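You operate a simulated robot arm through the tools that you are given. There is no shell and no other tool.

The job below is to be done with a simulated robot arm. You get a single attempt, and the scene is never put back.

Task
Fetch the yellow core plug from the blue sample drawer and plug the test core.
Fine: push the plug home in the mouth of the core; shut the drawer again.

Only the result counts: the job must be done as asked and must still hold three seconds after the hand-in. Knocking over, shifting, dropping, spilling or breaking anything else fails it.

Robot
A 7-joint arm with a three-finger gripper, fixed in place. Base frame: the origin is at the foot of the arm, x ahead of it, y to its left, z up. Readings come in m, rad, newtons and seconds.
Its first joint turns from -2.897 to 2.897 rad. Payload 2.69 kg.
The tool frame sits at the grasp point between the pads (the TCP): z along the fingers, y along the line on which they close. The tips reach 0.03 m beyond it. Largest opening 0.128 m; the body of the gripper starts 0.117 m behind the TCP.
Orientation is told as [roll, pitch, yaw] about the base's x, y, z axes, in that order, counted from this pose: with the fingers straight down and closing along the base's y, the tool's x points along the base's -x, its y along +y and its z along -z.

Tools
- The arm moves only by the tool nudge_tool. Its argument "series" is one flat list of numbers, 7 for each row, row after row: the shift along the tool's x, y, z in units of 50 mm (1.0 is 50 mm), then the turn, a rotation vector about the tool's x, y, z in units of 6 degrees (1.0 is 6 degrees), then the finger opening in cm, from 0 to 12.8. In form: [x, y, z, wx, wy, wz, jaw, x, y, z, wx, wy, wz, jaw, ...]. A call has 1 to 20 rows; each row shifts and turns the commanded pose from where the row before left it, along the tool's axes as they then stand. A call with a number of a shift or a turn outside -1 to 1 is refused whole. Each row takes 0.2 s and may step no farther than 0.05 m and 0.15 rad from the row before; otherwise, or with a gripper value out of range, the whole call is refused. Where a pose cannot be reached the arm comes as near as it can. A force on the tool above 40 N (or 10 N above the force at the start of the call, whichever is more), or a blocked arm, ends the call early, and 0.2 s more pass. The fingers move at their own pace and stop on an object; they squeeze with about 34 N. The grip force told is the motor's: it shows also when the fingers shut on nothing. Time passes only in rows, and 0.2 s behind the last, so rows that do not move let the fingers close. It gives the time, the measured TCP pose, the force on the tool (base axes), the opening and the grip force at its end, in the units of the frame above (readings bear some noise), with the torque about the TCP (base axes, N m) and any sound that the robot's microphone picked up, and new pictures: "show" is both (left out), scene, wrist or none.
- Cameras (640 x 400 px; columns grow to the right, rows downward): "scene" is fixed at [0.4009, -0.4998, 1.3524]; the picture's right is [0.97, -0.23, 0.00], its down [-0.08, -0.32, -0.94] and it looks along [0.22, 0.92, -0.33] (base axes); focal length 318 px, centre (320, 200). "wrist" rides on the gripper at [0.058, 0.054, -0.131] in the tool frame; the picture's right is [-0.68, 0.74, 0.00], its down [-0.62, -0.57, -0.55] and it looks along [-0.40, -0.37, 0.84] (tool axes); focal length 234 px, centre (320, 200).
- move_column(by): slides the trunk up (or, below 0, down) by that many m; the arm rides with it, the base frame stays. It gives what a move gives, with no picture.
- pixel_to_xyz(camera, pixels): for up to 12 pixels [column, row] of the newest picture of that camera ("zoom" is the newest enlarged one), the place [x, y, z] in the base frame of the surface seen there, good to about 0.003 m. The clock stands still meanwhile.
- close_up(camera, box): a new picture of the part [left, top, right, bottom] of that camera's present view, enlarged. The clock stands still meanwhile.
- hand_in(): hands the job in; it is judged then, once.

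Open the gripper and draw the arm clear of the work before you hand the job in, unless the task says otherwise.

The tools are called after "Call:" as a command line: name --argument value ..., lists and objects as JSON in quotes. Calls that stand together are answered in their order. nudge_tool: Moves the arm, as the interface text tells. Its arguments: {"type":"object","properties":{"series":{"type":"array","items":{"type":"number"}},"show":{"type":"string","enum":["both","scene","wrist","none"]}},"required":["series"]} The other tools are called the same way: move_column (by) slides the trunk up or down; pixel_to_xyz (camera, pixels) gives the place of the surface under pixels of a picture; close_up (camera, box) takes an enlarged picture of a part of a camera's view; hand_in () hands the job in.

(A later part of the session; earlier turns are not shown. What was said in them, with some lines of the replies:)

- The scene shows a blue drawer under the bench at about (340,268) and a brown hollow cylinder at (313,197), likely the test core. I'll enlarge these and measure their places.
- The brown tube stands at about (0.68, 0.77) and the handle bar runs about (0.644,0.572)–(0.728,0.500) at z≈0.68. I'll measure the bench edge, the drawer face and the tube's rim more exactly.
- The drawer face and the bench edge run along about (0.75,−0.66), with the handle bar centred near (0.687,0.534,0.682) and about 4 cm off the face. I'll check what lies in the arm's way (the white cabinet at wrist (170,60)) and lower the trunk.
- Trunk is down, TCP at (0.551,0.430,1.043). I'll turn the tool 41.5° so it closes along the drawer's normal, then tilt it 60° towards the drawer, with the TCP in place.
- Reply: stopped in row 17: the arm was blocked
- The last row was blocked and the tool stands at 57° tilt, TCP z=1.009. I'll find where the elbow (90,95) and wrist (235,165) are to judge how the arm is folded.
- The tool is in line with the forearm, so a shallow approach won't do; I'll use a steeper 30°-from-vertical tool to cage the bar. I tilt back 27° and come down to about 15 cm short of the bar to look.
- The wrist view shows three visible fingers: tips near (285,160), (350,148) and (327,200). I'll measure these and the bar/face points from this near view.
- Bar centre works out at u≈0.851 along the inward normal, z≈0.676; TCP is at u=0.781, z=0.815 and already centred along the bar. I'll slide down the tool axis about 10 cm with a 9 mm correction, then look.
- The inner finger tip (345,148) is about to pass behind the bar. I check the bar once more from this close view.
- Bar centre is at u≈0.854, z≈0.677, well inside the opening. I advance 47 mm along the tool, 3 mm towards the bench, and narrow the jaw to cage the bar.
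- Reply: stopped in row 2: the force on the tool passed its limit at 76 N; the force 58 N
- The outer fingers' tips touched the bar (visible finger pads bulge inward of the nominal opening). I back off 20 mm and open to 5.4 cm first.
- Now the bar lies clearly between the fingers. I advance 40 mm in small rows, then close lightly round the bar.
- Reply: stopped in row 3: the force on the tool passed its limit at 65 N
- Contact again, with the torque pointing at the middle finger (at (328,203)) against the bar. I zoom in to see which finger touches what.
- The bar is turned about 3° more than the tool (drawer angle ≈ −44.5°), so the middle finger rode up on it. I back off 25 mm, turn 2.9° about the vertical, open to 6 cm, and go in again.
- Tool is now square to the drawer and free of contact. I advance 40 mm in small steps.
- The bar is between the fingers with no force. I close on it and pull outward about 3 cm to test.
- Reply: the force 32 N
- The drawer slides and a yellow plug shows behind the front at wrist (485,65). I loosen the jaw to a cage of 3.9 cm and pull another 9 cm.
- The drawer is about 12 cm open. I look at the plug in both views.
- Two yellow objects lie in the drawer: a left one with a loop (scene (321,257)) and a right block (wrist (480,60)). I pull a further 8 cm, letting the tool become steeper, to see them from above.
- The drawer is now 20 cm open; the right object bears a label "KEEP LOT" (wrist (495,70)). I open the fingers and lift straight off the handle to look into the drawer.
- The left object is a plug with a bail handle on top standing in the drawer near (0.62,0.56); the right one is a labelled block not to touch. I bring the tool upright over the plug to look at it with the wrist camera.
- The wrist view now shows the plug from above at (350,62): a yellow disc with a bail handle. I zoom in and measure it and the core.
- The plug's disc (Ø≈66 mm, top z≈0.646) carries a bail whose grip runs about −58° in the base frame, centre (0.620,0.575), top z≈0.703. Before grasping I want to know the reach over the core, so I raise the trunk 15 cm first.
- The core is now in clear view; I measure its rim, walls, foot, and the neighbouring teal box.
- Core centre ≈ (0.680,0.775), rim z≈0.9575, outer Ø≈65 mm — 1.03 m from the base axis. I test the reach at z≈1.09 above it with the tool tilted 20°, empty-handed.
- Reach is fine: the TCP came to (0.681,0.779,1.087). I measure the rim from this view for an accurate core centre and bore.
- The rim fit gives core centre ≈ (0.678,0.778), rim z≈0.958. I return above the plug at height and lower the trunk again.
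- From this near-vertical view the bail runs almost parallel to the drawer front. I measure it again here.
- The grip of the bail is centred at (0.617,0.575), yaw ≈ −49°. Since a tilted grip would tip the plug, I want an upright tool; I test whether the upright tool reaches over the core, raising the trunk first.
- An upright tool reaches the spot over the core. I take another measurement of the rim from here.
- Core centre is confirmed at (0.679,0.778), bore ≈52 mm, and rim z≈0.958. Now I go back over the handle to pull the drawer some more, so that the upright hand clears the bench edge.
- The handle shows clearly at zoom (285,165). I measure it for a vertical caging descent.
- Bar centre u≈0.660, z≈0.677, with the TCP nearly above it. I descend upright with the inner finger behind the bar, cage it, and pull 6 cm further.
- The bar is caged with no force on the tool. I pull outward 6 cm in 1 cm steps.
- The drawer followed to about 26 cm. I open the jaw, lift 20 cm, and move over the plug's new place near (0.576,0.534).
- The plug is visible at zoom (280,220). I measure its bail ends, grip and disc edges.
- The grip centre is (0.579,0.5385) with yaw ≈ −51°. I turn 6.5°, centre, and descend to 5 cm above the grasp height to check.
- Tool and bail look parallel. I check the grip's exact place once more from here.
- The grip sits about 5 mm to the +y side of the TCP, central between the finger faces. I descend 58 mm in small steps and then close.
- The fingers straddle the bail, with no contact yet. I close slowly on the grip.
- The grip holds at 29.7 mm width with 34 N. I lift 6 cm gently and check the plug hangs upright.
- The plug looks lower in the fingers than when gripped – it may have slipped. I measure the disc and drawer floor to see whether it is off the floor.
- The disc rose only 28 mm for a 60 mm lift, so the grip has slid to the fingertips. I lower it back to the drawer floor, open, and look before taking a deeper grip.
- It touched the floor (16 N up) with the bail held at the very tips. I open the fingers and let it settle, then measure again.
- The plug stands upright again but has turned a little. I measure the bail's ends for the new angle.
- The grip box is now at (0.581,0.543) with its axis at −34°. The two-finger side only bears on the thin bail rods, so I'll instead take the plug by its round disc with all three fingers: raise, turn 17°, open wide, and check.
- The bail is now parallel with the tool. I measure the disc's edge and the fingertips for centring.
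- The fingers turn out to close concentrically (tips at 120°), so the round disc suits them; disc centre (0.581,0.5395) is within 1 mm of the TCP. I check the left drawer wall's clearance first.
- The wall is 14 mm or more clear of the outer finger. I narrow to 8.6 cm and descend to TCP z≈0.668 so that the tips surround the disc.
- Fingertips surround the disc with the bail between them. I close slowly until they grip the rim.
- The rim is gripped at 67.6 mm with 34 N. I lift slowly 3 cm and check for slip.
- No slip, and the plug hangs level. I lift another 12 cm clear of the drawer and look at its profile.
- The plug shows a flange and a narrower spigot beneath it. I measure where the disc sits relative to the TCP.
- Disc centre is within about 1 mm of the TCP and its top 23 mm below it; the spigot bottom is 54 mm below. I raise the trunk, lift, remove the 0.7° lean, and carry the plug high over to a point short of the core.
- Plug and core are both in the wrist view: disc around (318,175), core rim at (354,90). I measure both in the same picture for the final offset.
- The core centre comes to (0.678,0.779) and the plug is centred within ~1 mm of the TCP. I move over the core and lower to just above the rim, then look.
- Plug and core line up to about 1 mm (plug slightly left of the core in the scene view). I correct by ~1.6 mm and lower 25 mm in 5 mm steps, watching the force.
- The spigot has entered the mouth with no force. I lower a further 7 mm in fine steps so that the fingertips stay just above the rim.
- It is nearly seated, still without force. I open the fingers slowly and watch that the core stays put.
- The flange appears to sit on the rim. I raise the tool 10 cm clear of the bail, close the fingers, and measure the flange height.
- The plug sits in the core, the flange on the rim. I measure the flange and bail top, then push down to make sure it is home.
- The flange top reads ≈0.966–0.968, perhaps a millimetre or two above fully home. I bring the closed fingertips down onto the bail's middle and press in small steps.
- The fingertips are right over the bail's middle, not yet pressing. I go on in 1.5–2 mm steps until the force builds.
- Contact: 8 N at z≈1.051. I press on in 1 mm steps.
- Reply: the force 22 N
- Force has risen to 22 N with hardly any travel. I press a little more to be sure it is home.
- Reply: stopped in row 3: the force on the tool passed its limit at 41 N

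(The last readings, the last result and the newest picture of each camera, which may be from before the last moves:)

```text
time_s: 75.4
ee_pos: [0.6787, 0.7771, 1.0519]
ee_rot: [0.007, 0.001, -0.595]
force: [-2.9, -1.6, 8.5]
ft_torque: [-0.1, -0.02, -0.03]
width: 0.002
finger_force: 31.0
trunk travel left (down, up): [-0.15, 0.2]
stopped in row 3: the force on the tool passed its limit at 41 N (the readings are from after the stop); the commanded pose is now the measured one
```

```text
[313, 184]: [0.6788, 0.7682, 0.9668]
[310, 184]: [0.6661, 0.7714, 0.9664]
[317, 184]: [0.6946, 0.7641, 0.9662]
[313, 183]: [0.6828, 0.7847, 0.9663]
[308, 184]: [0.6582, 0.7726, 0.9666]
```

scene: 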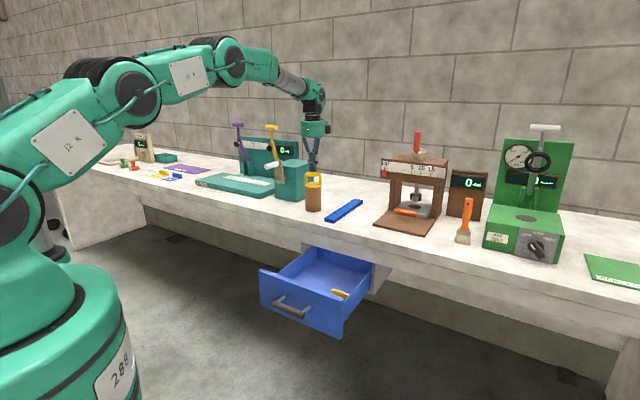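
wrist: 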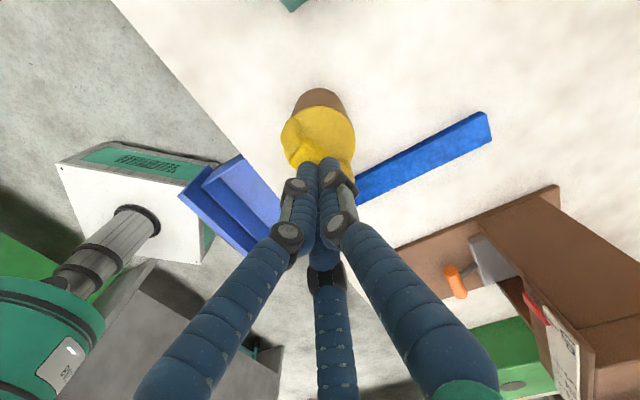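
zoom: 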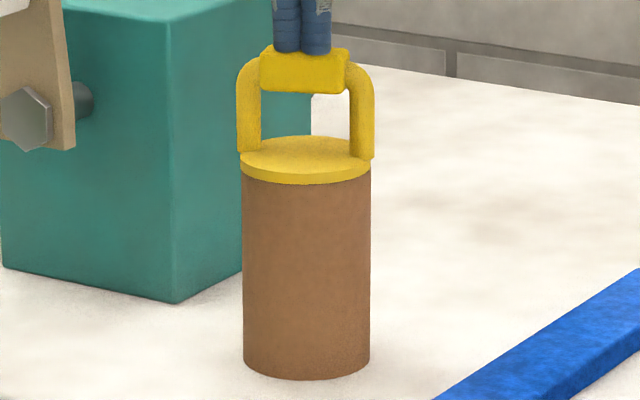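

41 N was reached with no further travel and the flange sits flush: the plug is home. I lift off, turn the tool square to the drawer, and go back over the drawer's front.

Call:
nudge_tool --series '[0, 0, -0.3, 0, 0, 0, 0, 0, 0, -0.6, 0, 0, 0, 0, 0, 0, -0.3, 0, 0, 0.87, 0, 0, 0, 0, 0, 0, 0.87, 0, -0.3164, -0.8545, 0, 0, 0, 0, 0, -0.3164, -0.8545, 0, 0, 0, 0, 0, -0.3164, -0.8545, 0, 0, 0, 0, 0, -0.3164, -0.8545, 0, 0, 0, 0, 0, -0.3164, -0.8545, 0, 0, 0, 0, 0, -0.3164, -0.8545, 0, 0, 0, 0, 0, -0.3164, -0.8545, 0, 0, 0, 0, 0, -0.3164, -0.8545, 0, 0, 0, 0, 0, -0.3164, -0.8545, 0, 0, 0, 0, 0, -0.3164, -0.8545, 0, 0, 0, 0, 0, -0.3164, -0.8545, 0, 0, 0, 0, 0, 0, 0, 0, 0, 0, 0, 0]'

Call:
close_up --camera "scene" --box '[285, 160, 345, 220]'

```text
time_s: 78.8
ee_pos: [0.4729, 0.3194, 1.1073]
ee_rot: [0.006, 0.002, -0.778]
force: [-0.3, -0.7, 0.4]
ft_torque: [0.06, -0.03, -0.02]
width: 0.0021
finger_force: 31.7
trunk travel left (down, up): [-0.15, 0.2]
```

scene: 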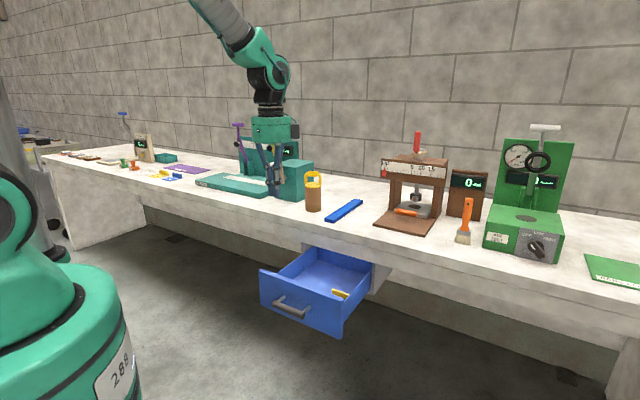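
wrist: 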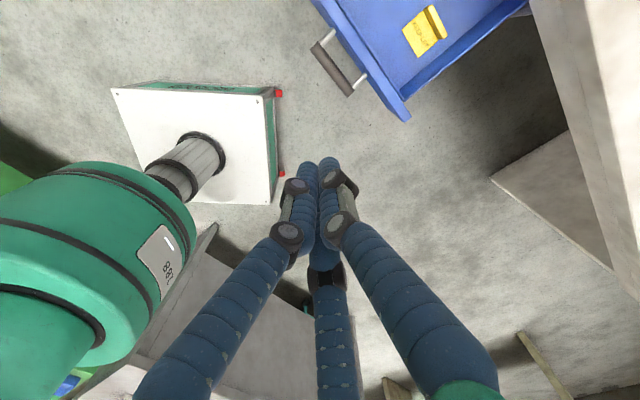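

```text
6.67 times, centred on (315, 190) of scene
```

zoom: 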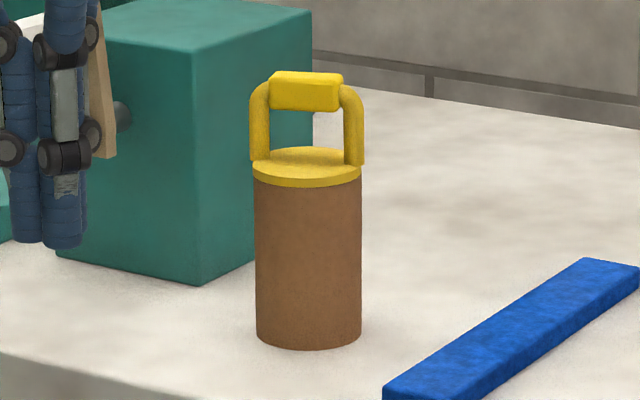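

The plug sits flush and upright in the core. I lower the trunk and measure the handle's present place.

Call:
move_column --by -0.15

Call:
nudge_tool --series '[0, 0, 0.5, 0, 0, 0, 0, 0, 0, 0, 0, 0, 0, 0]'

Call:
close_up --camera "wrist" --box '[260, 0, 440, 160]'

```text
time_s: 80.5
ee_pos: [0.474, 0.3204, 0.9578]
ee_rot: [0.004, 0.001, -0.777]
force: [-0.8, -0.8, -0.8]
ft_torque: [0.03, 0.04, -0.02]
width: 0.0019
finger_force: 31.6
trunk travel left (down, up): [0.0, 0.35]
```

```text
time_s: 81.2
ee_pos: [0.4737, 0.321, 0.9301]
ee_rot: [0.003, 0.001, -0.775]
force: [0.3, -0.1, -0.7]
ft_torque: [0.01, -0.03, 0.0]
width: 0.0021
finger_force: 31.7
trunk travel left (down, up): [0.0, 0.35]
```

scene: 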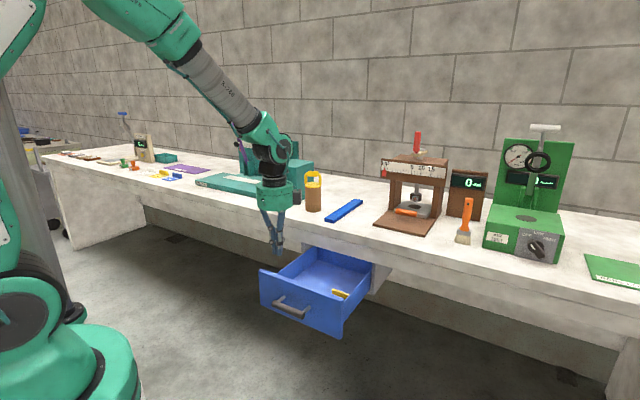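
wrist: 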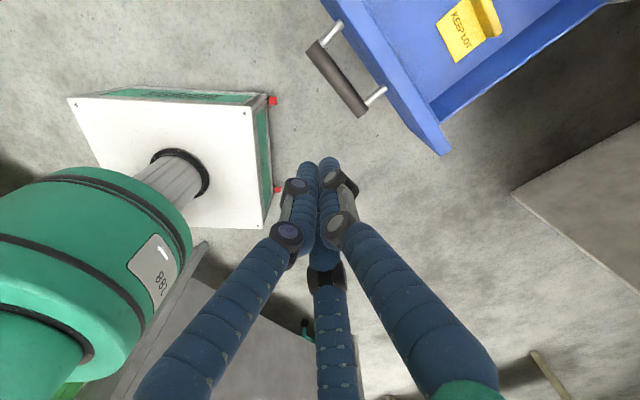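

```text
2.50 times, centred on (350, 80) of wrist
```

zoom: 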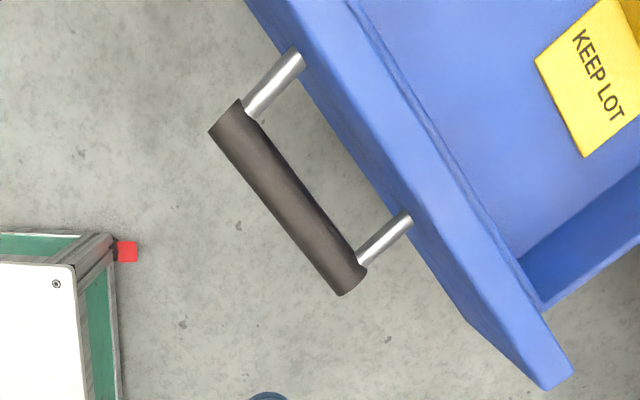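

Call:
pixel_to_xyz --camera "zoom" --pixels '[[240, 135], [290, 200], [340, 270], [280, 205], [302, 195], [300, 30], [430, 210], [540, 370], [350, 60], [410, 140]]'

```text
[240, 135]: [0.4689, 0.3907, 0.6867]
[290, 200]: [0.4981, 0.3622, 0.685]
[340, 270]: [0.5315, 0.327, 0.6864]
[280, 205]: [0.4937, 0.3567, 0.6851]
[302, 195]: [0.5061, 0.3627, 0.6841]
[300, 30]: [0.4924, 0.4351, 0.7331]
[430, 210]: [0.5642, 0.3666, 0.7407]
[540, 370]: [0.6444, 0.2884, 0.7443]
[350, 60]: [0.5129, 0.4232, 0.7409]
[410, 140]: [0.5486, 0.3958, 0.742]
```

The bar is centred at u≈0.607, z≈0.676; my TCP (u≈0.561) is just outside it. I descend with closed fingers to bar height in front of it.

Call:
nudge_tool --series '[0, 0, 0.9, 0, 0, 0, 0, 0, 0, 0.9, 0, 0, 0, 0, 0, 0, 0.9, 0, 0, 0, 0, 0, 0, 0.9, 0, 0, 0, 0, 0, 0, 0.7, 0, 0, 0, 0, 0, 0, 0.6, 0, 0, 0, 0, 0, 0, 0, 0, 0, 0, 0]'

Call:
close_up --camera "scene" --box '[250, 230, 370, 340]'

```text
time_s: 82.8
ee_pos: [0.4745, 0.3201, 0.6851]
ee_rot: [0.004, 0.002, -0.776]
force: [0.3, -0.6, -0.1]
ft_torque: [-0.02, 0.01, -0.04]
width: 0.0021
finger_force: 31.7
trunk travel left (down, up): [0.0, 0.35]
```

scene: 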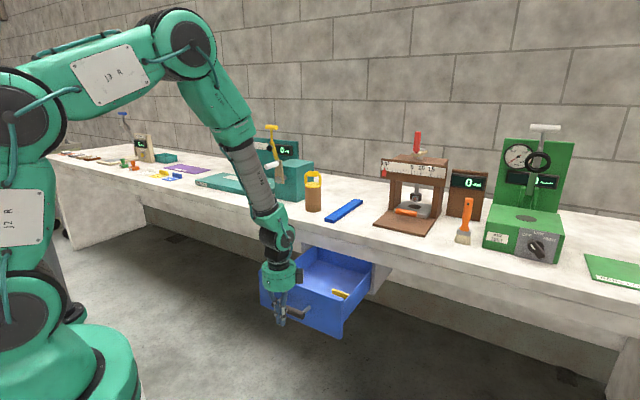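
wrist: 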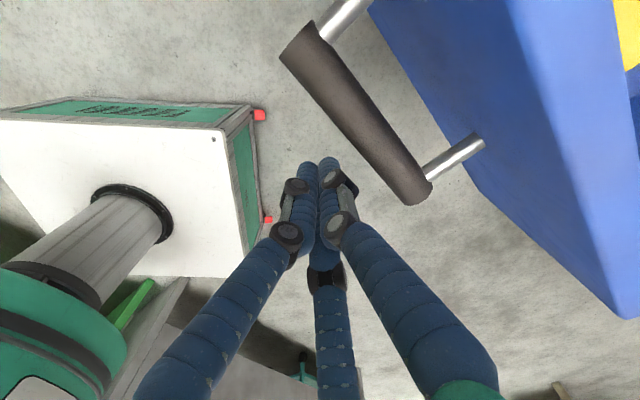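

```text
3.64 times, centred on (310, 285) of scene
```

zoom: 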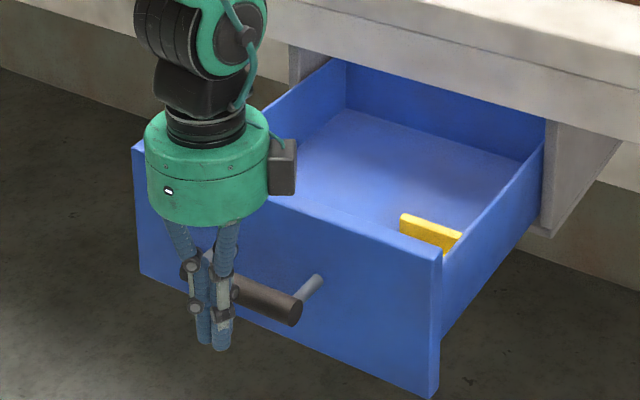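

The fist stands in front of the bar. I push inward gently, 10 mm per row for 10 cm.

Call:
nudge_tool --series '[0, 0.15, 0, 0, 0, 0, 0, 0, 0.15, 0, 0, 0, 0, 0, 0, 0.15, 0, 0, 0, 0, 0, 0, 0.2, 0, 0, 0, 0, 0, 0, 0.2, 0, 0, 0, 0, 0, 0, 0.2, 0, 0, 0, 0, 0, 0, 0.2, 0, 0, 0, 0, 0, 0, 0.2, 0, 0, 0, 0, 0, 0, 0.2, 0, 0, 0, 0, 0, 0, 0.2, 0, 0, 0, 0, 0, 0, 0.15, 0, 0, 0, 0, 0, 0, 0, 0, 0, 0, 0, 0]'

Call:
close_up --camera "scene" --box '[250, 230, 370, 340]'

```text
time_s: 85.3
ee_pos: [0.5458, 0.3926, 0.688]
ee_rot: [0.003, 0.002, -0.777]
force: [0.7, 0.0, 0.4]
ft_torque: [-0.03, 0.01, 0.02]
width: 0.0018
finger_force: 31.4
trunk travel left (down, up): [0.0, 0.35]
```

scene: 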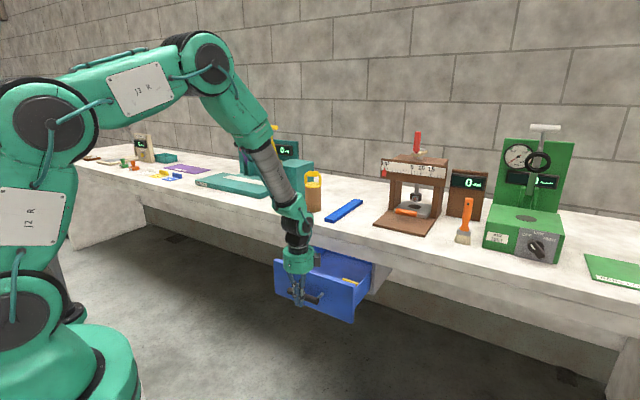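
wrist: 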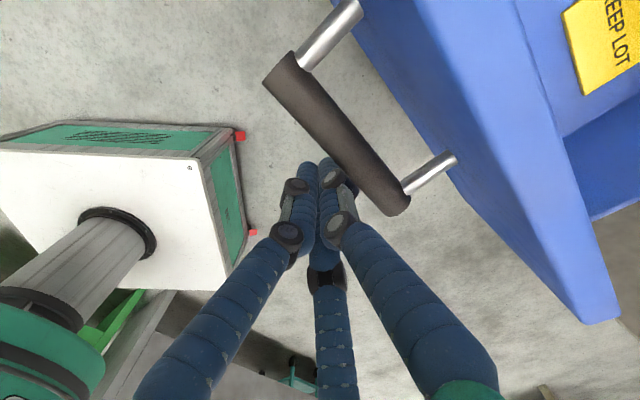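

```text
3.64 times, centred on (310, 285) of scene
```

zoom: 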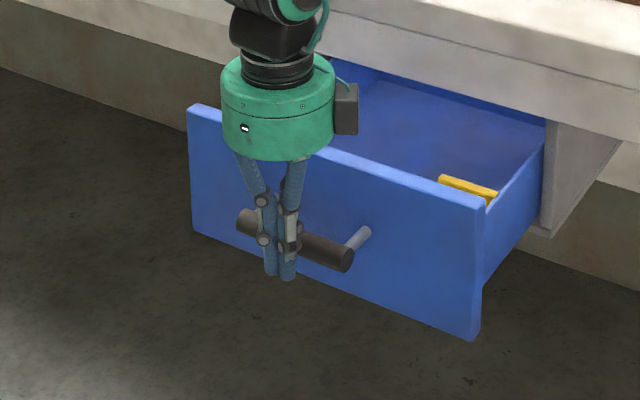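

The drawer follows the push. I go on 10 cm while tilting the tool 30° and lowering 1 cm, so that the hand stays clear of the bench edge.

Call:
nudge_tool --series '[0, 0.2, 0.02, -0.5, 0, 0, 0, 0, 0.1987, 0.0305, -0.5, 0, 0, 0, 0, 0.1968, 0.0408, -0.5, 0, 0, 0, 0, 0.1944, 0.0511, -0.5, 0, 0, 0, 0, 0.1914, 0.0612, -0.5, 0, 0, 0, 0, 0.188, 0.0711, -0.5, 0, 0, 0, 0, 0.184, 0.0808, -0.5, 0, 0, 0, 0, 0.1795, 0.0904, -0.5, 0, 0, 0, 0, 0.1746, 0.0996, -0.5, 0, 0, 0, 0, 0.1691, 0.1086, -0.5, 0, 0, 0, 0, 0, 0, 0, 0, 0, 0]'

Call:
close_up --camera "scene" --box '[260, 210, 390, 320]'

```text
time_s: 87.8
ee_pos: [0.6152, 0.4649, 0.6764]
ee_rot: [0.529, 0.001, -0.775]
force: [0.1, -0.1, -0.2]
ft_torque: [0.0, -0.02, -0.01]
width: 0.002
finger_force: 31.0
trunk travel left (down, up): [0.0, 0.35]
```

scene: 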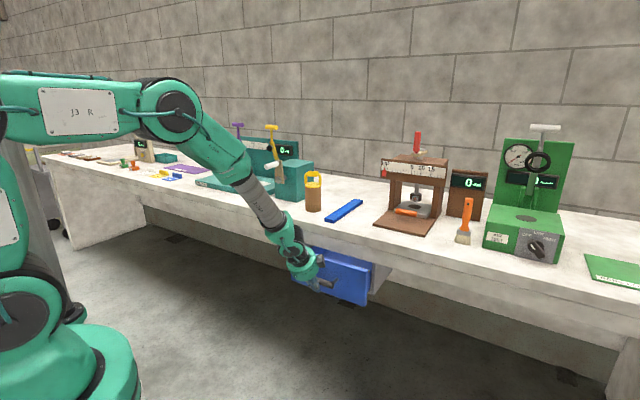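
wrist: 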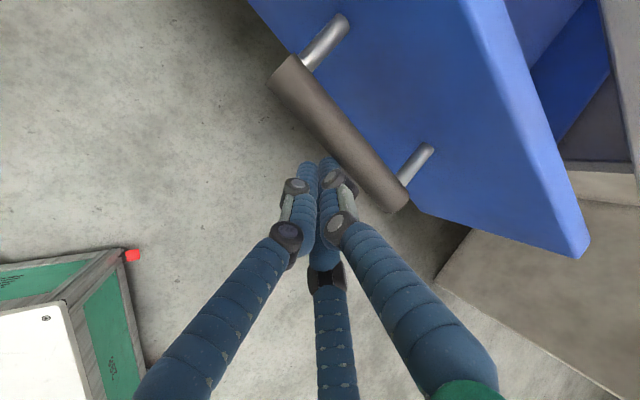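

```text
3.64 times, centred on (325, 265) of scene
```

zoom: 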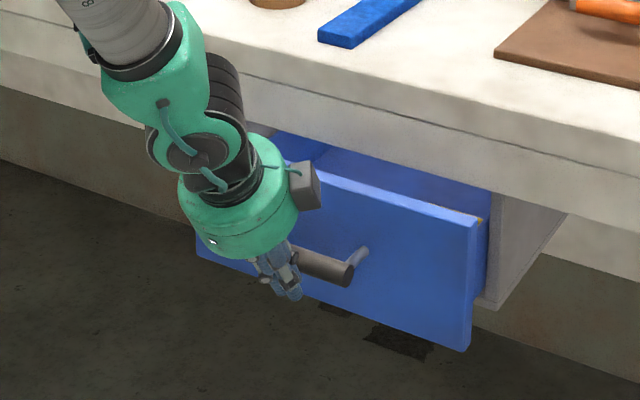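

About 6 cm remain. I push 5 cm more at the fixed 30° tilt.

Call:
nudge_tool --series '[0, 0.173, 0.1, 0, 0, 0, 0, 0, 0.173, 0.1, 0, 0, 0, 0, 0, 0.173, 0.1, 0, 0, 0, 0, 0, 0.173, 0.1, 0, 0, 0, 0, 0, 0.173, 0.1, 0, 0, 0, 0, 0, 0, 0, 0, 0, 0, 0]'

Call:
close_up --camera "scene" --box '[270, 210, 390, 310]'

```text
time_s: 89.2
ee_pos: [0.6494, 0.4994, 0.6766]
ee_rot: [0.531, 0.002, -0.777]
force: [-0.3, -0.4, 0.3]
ft_torque: [-0.03, 0.04, 0.02]
width: 0.002
finger_force: 31.3
trunk travel left (down, up): [0.0, 0.35]
```

scene: 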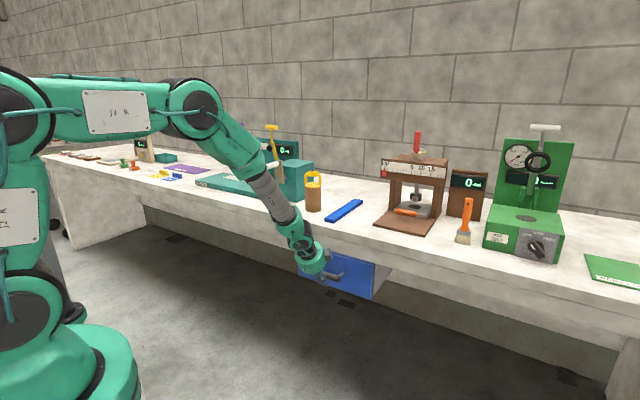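
wrist: 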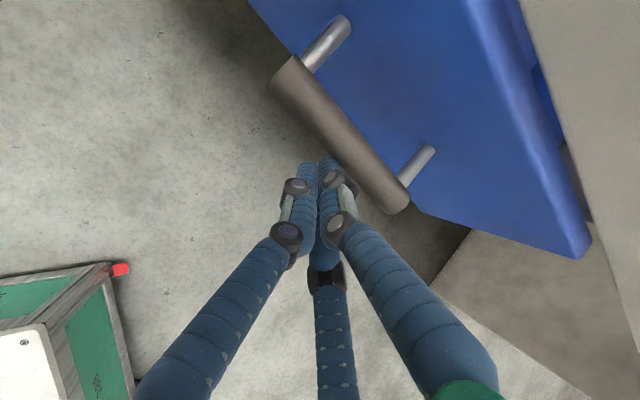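

```text
4.00 times, centred on (330, 260) of scene
```

zoom: 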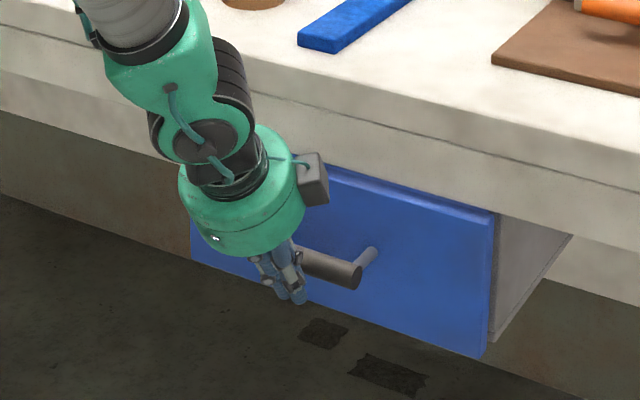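

Only about 1–1.5 cm remains. I finish in 4 mm steps until the force shows the stop.

Call:
nudge_tool --series '[0, 0.0693, 0.04, 0, 0, 0, 0, 0, 0.0693, 0.04, 0, 0, 0, 0, 0, 0.0693, 0.04, 0, 0, 0, 0, 0, 0.052, 0.03, 0, 0, 0, 0, 0, 0.0346, 0.02, 0, 0, 0, 0, 0, 0, 0, 0, 0, 0, 0]'

Call:
close_up --camera "scene" --box '[270, 210, 390, 310]'

```text
time_s: 90.5
ee_pos: [0.6598, 0.5101, 0.6736]
ee_rot: [0.525, 0.001, -0.776]
force: [-16.7, -18.6, -10.1]
ft_torque: [-0.23, 0.27, -0.03]
width: 0.0018
finger_force: 30.8
trunk travel left (down, up): [0.0, 0.35]
```

scene: 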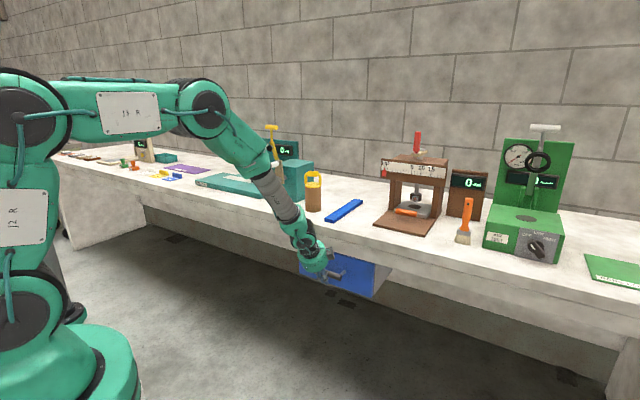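
wrist: 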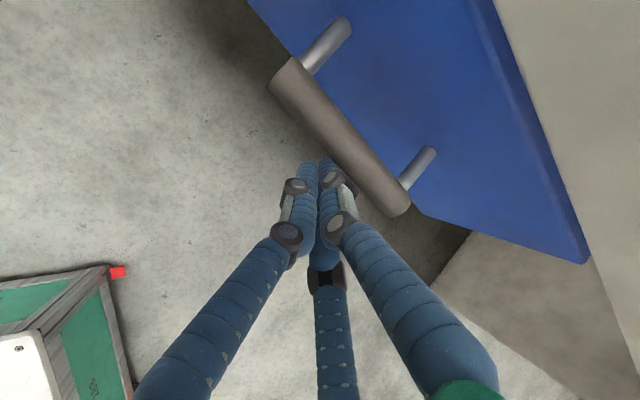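

```text
4.00 times, centred on (330, 260) of scene
```

zoom: 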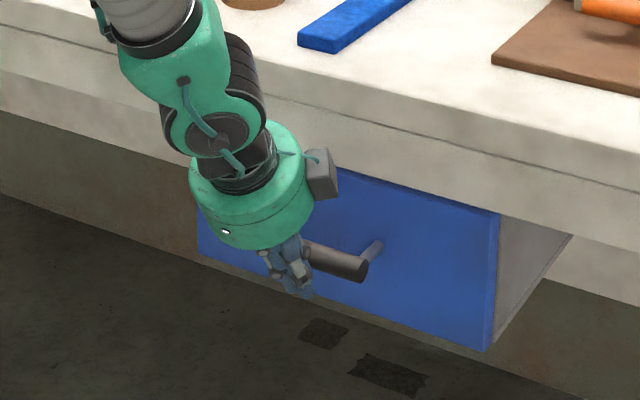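

The force rose to 25 N: the drawer is at its stop. I back off and rise clear, then compare with the first picture.

Call:
nudge_tool --series '[0, -0.173, -0.1, 0, 0, 0, 0, 0, -0.346, -0.2, 0, 0, 0, 0, 0, -0.52, -0.3, 0, 0, 0, 0, 0, -0.3, -0.7, 0, 0, 0, 0, 0, 0, -0.9, 0, 0, 0, 0, 0, 0, -0.9, 0.5, 0, 0, 0, 0, 0, -0.9, 0.5, 0, 0, 0, 0, 0, -0.9, 0.5, 0, 0, 0, 0, 0, -0.9, 0.5, 0, 0, 0, 0, 0, 0, 0, 0, 0, 0]'

Call:
close_up --camera "scene" --box '[290, 230, 390, 300]'

Call:
pixel_to_xyz --camera "scene" --pixels '[[327, 271], [316, 267], [341, 276], [301, 245], [373, 263], [350, 270], [340, 290], [360, 280]]'

```text
time_s: 92.8
ee_pos: [0.5263, 0.3756, 0.9006]
ee_rot: [0.317, 0.001, -0.777]
force: [-0.3, -0.6, 1.0]
ft_torque: [0.04, -0.03, 0.04]
width: 0.002
finger_force: 31.5
trunk travel left (down, up): [0.0, 0.35]
```

scene: 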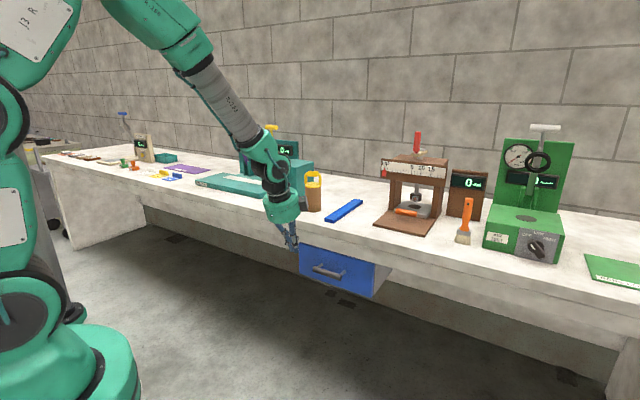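
wrist: 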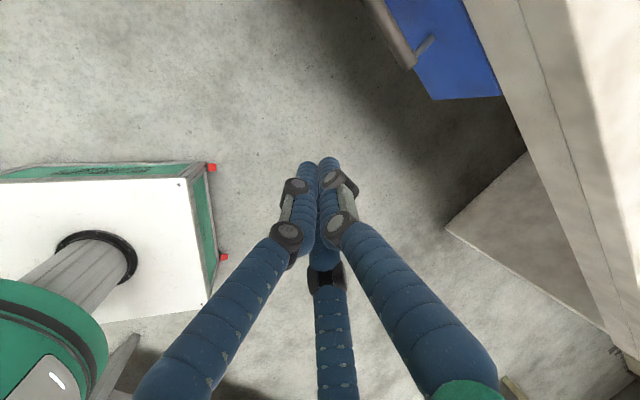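

```text
5.71 times, centred on (340, 265) of scene
```

zoom: 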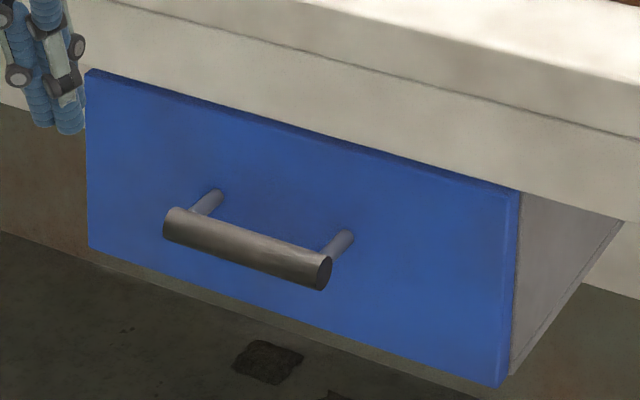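

```text
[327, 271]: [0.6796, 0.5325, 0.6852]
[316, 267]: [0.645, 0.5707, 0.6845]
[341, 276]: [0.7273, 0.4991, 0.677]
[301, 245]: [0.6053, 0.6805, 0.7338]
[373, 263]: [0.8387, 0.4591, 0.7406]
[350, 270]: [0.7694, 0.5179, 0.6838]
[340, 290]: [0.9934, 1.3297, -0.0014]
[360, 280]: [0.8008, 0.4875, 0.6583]
```

The drawer looks exactly as in the first picture: shut. I open the gripper, raise the arm clear and check the plug one last time.

Call:
nudge_tool --series '[0, 0, -0.8, 0.5, 0, 0, 4, 0, 0, -0.8, 0.5, 0, 0, 8, 0, 0, -0.8, 0.5, 0, 0, 10, 0, 0, -0.8, 0.5, 0, 0, 10, 0, -0.5, -0.8, 0.5, 0, 0, 10, 0, 0, 0, 0, 0, 0, 10]'

Call:
close_up --camera "scene" --box '[285, 155, 385, 235]'

```text
time_s: 94.2
ee_pos: [0.4794, 0.326, 1.0911]
ee_rot: [0.056, 0.001, -0.779]
force: [0.0, 0.2, 0.0]
ft_torque: [0.03, -0.04, 0.0]
width: 0.0999
finger_force: 0.0
trunk travel left (down, up): [0.0, 0.35]
```

scene: 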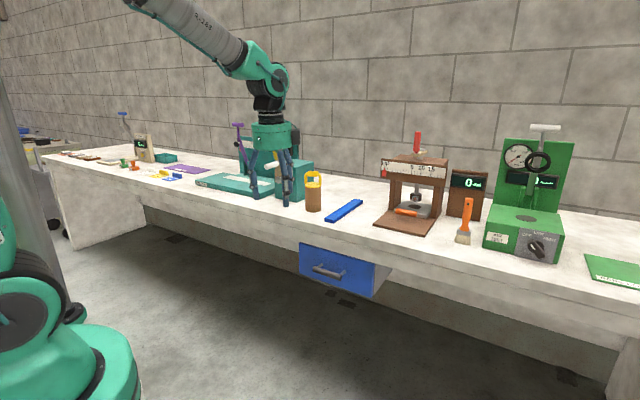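
wrist: 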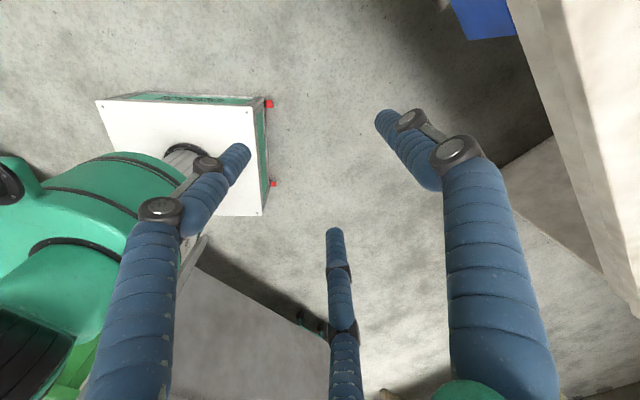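

```text
5.00 times, centred on (335, 195) of scene
```

zoom: 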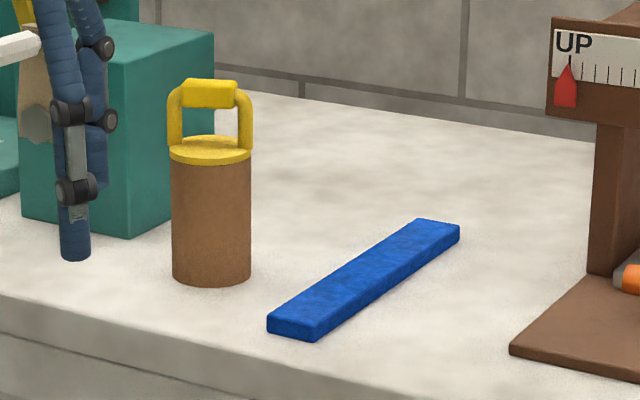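

The plug is seated flush in the core, the drawer is shut, the gripper is open and the arm is clear with no force on it. I hand the job in.

Call:
hand_in

```text
The job is handed in.
```

The yellow core plug is in the mouth of the test core, pushed home, and the blue drawer is shut again. I have handed the job in. I have not seen a verdict; what follows is from my own readings and pictures.

- **Plug:** I pressed down on its handle up to the 41 N force stop. It did not sink any further, and the flange sits flush on the core's rim.
- **Drawer:** I pushed it in until about 25 N of resistance showed it was at its stop. Its face and handle now measure the same as in the first picture, to within the sensor's few millimetres.
- **First grip slipped:** Gripping the plug by its handle, the fingers slid to their tips on the first lift. I set the plug back on the drawer floor, where it turned slightly, and then lifted it by its round flange without any slip.
- **Other items:** The core did not visibly move. The "KEEP LOT" block in the drawer was never touched, though it travelled in and out with the drawer and I could not see it after the drawer was shut.
- **Handle contact:** Early on, the fingers twice bumped the drawer's handle bar above the force limit, at 76 N and 65 N, before I lined the tool up with the drawer. I saw no damage.

The gripper is open and the arm is clear of the work.
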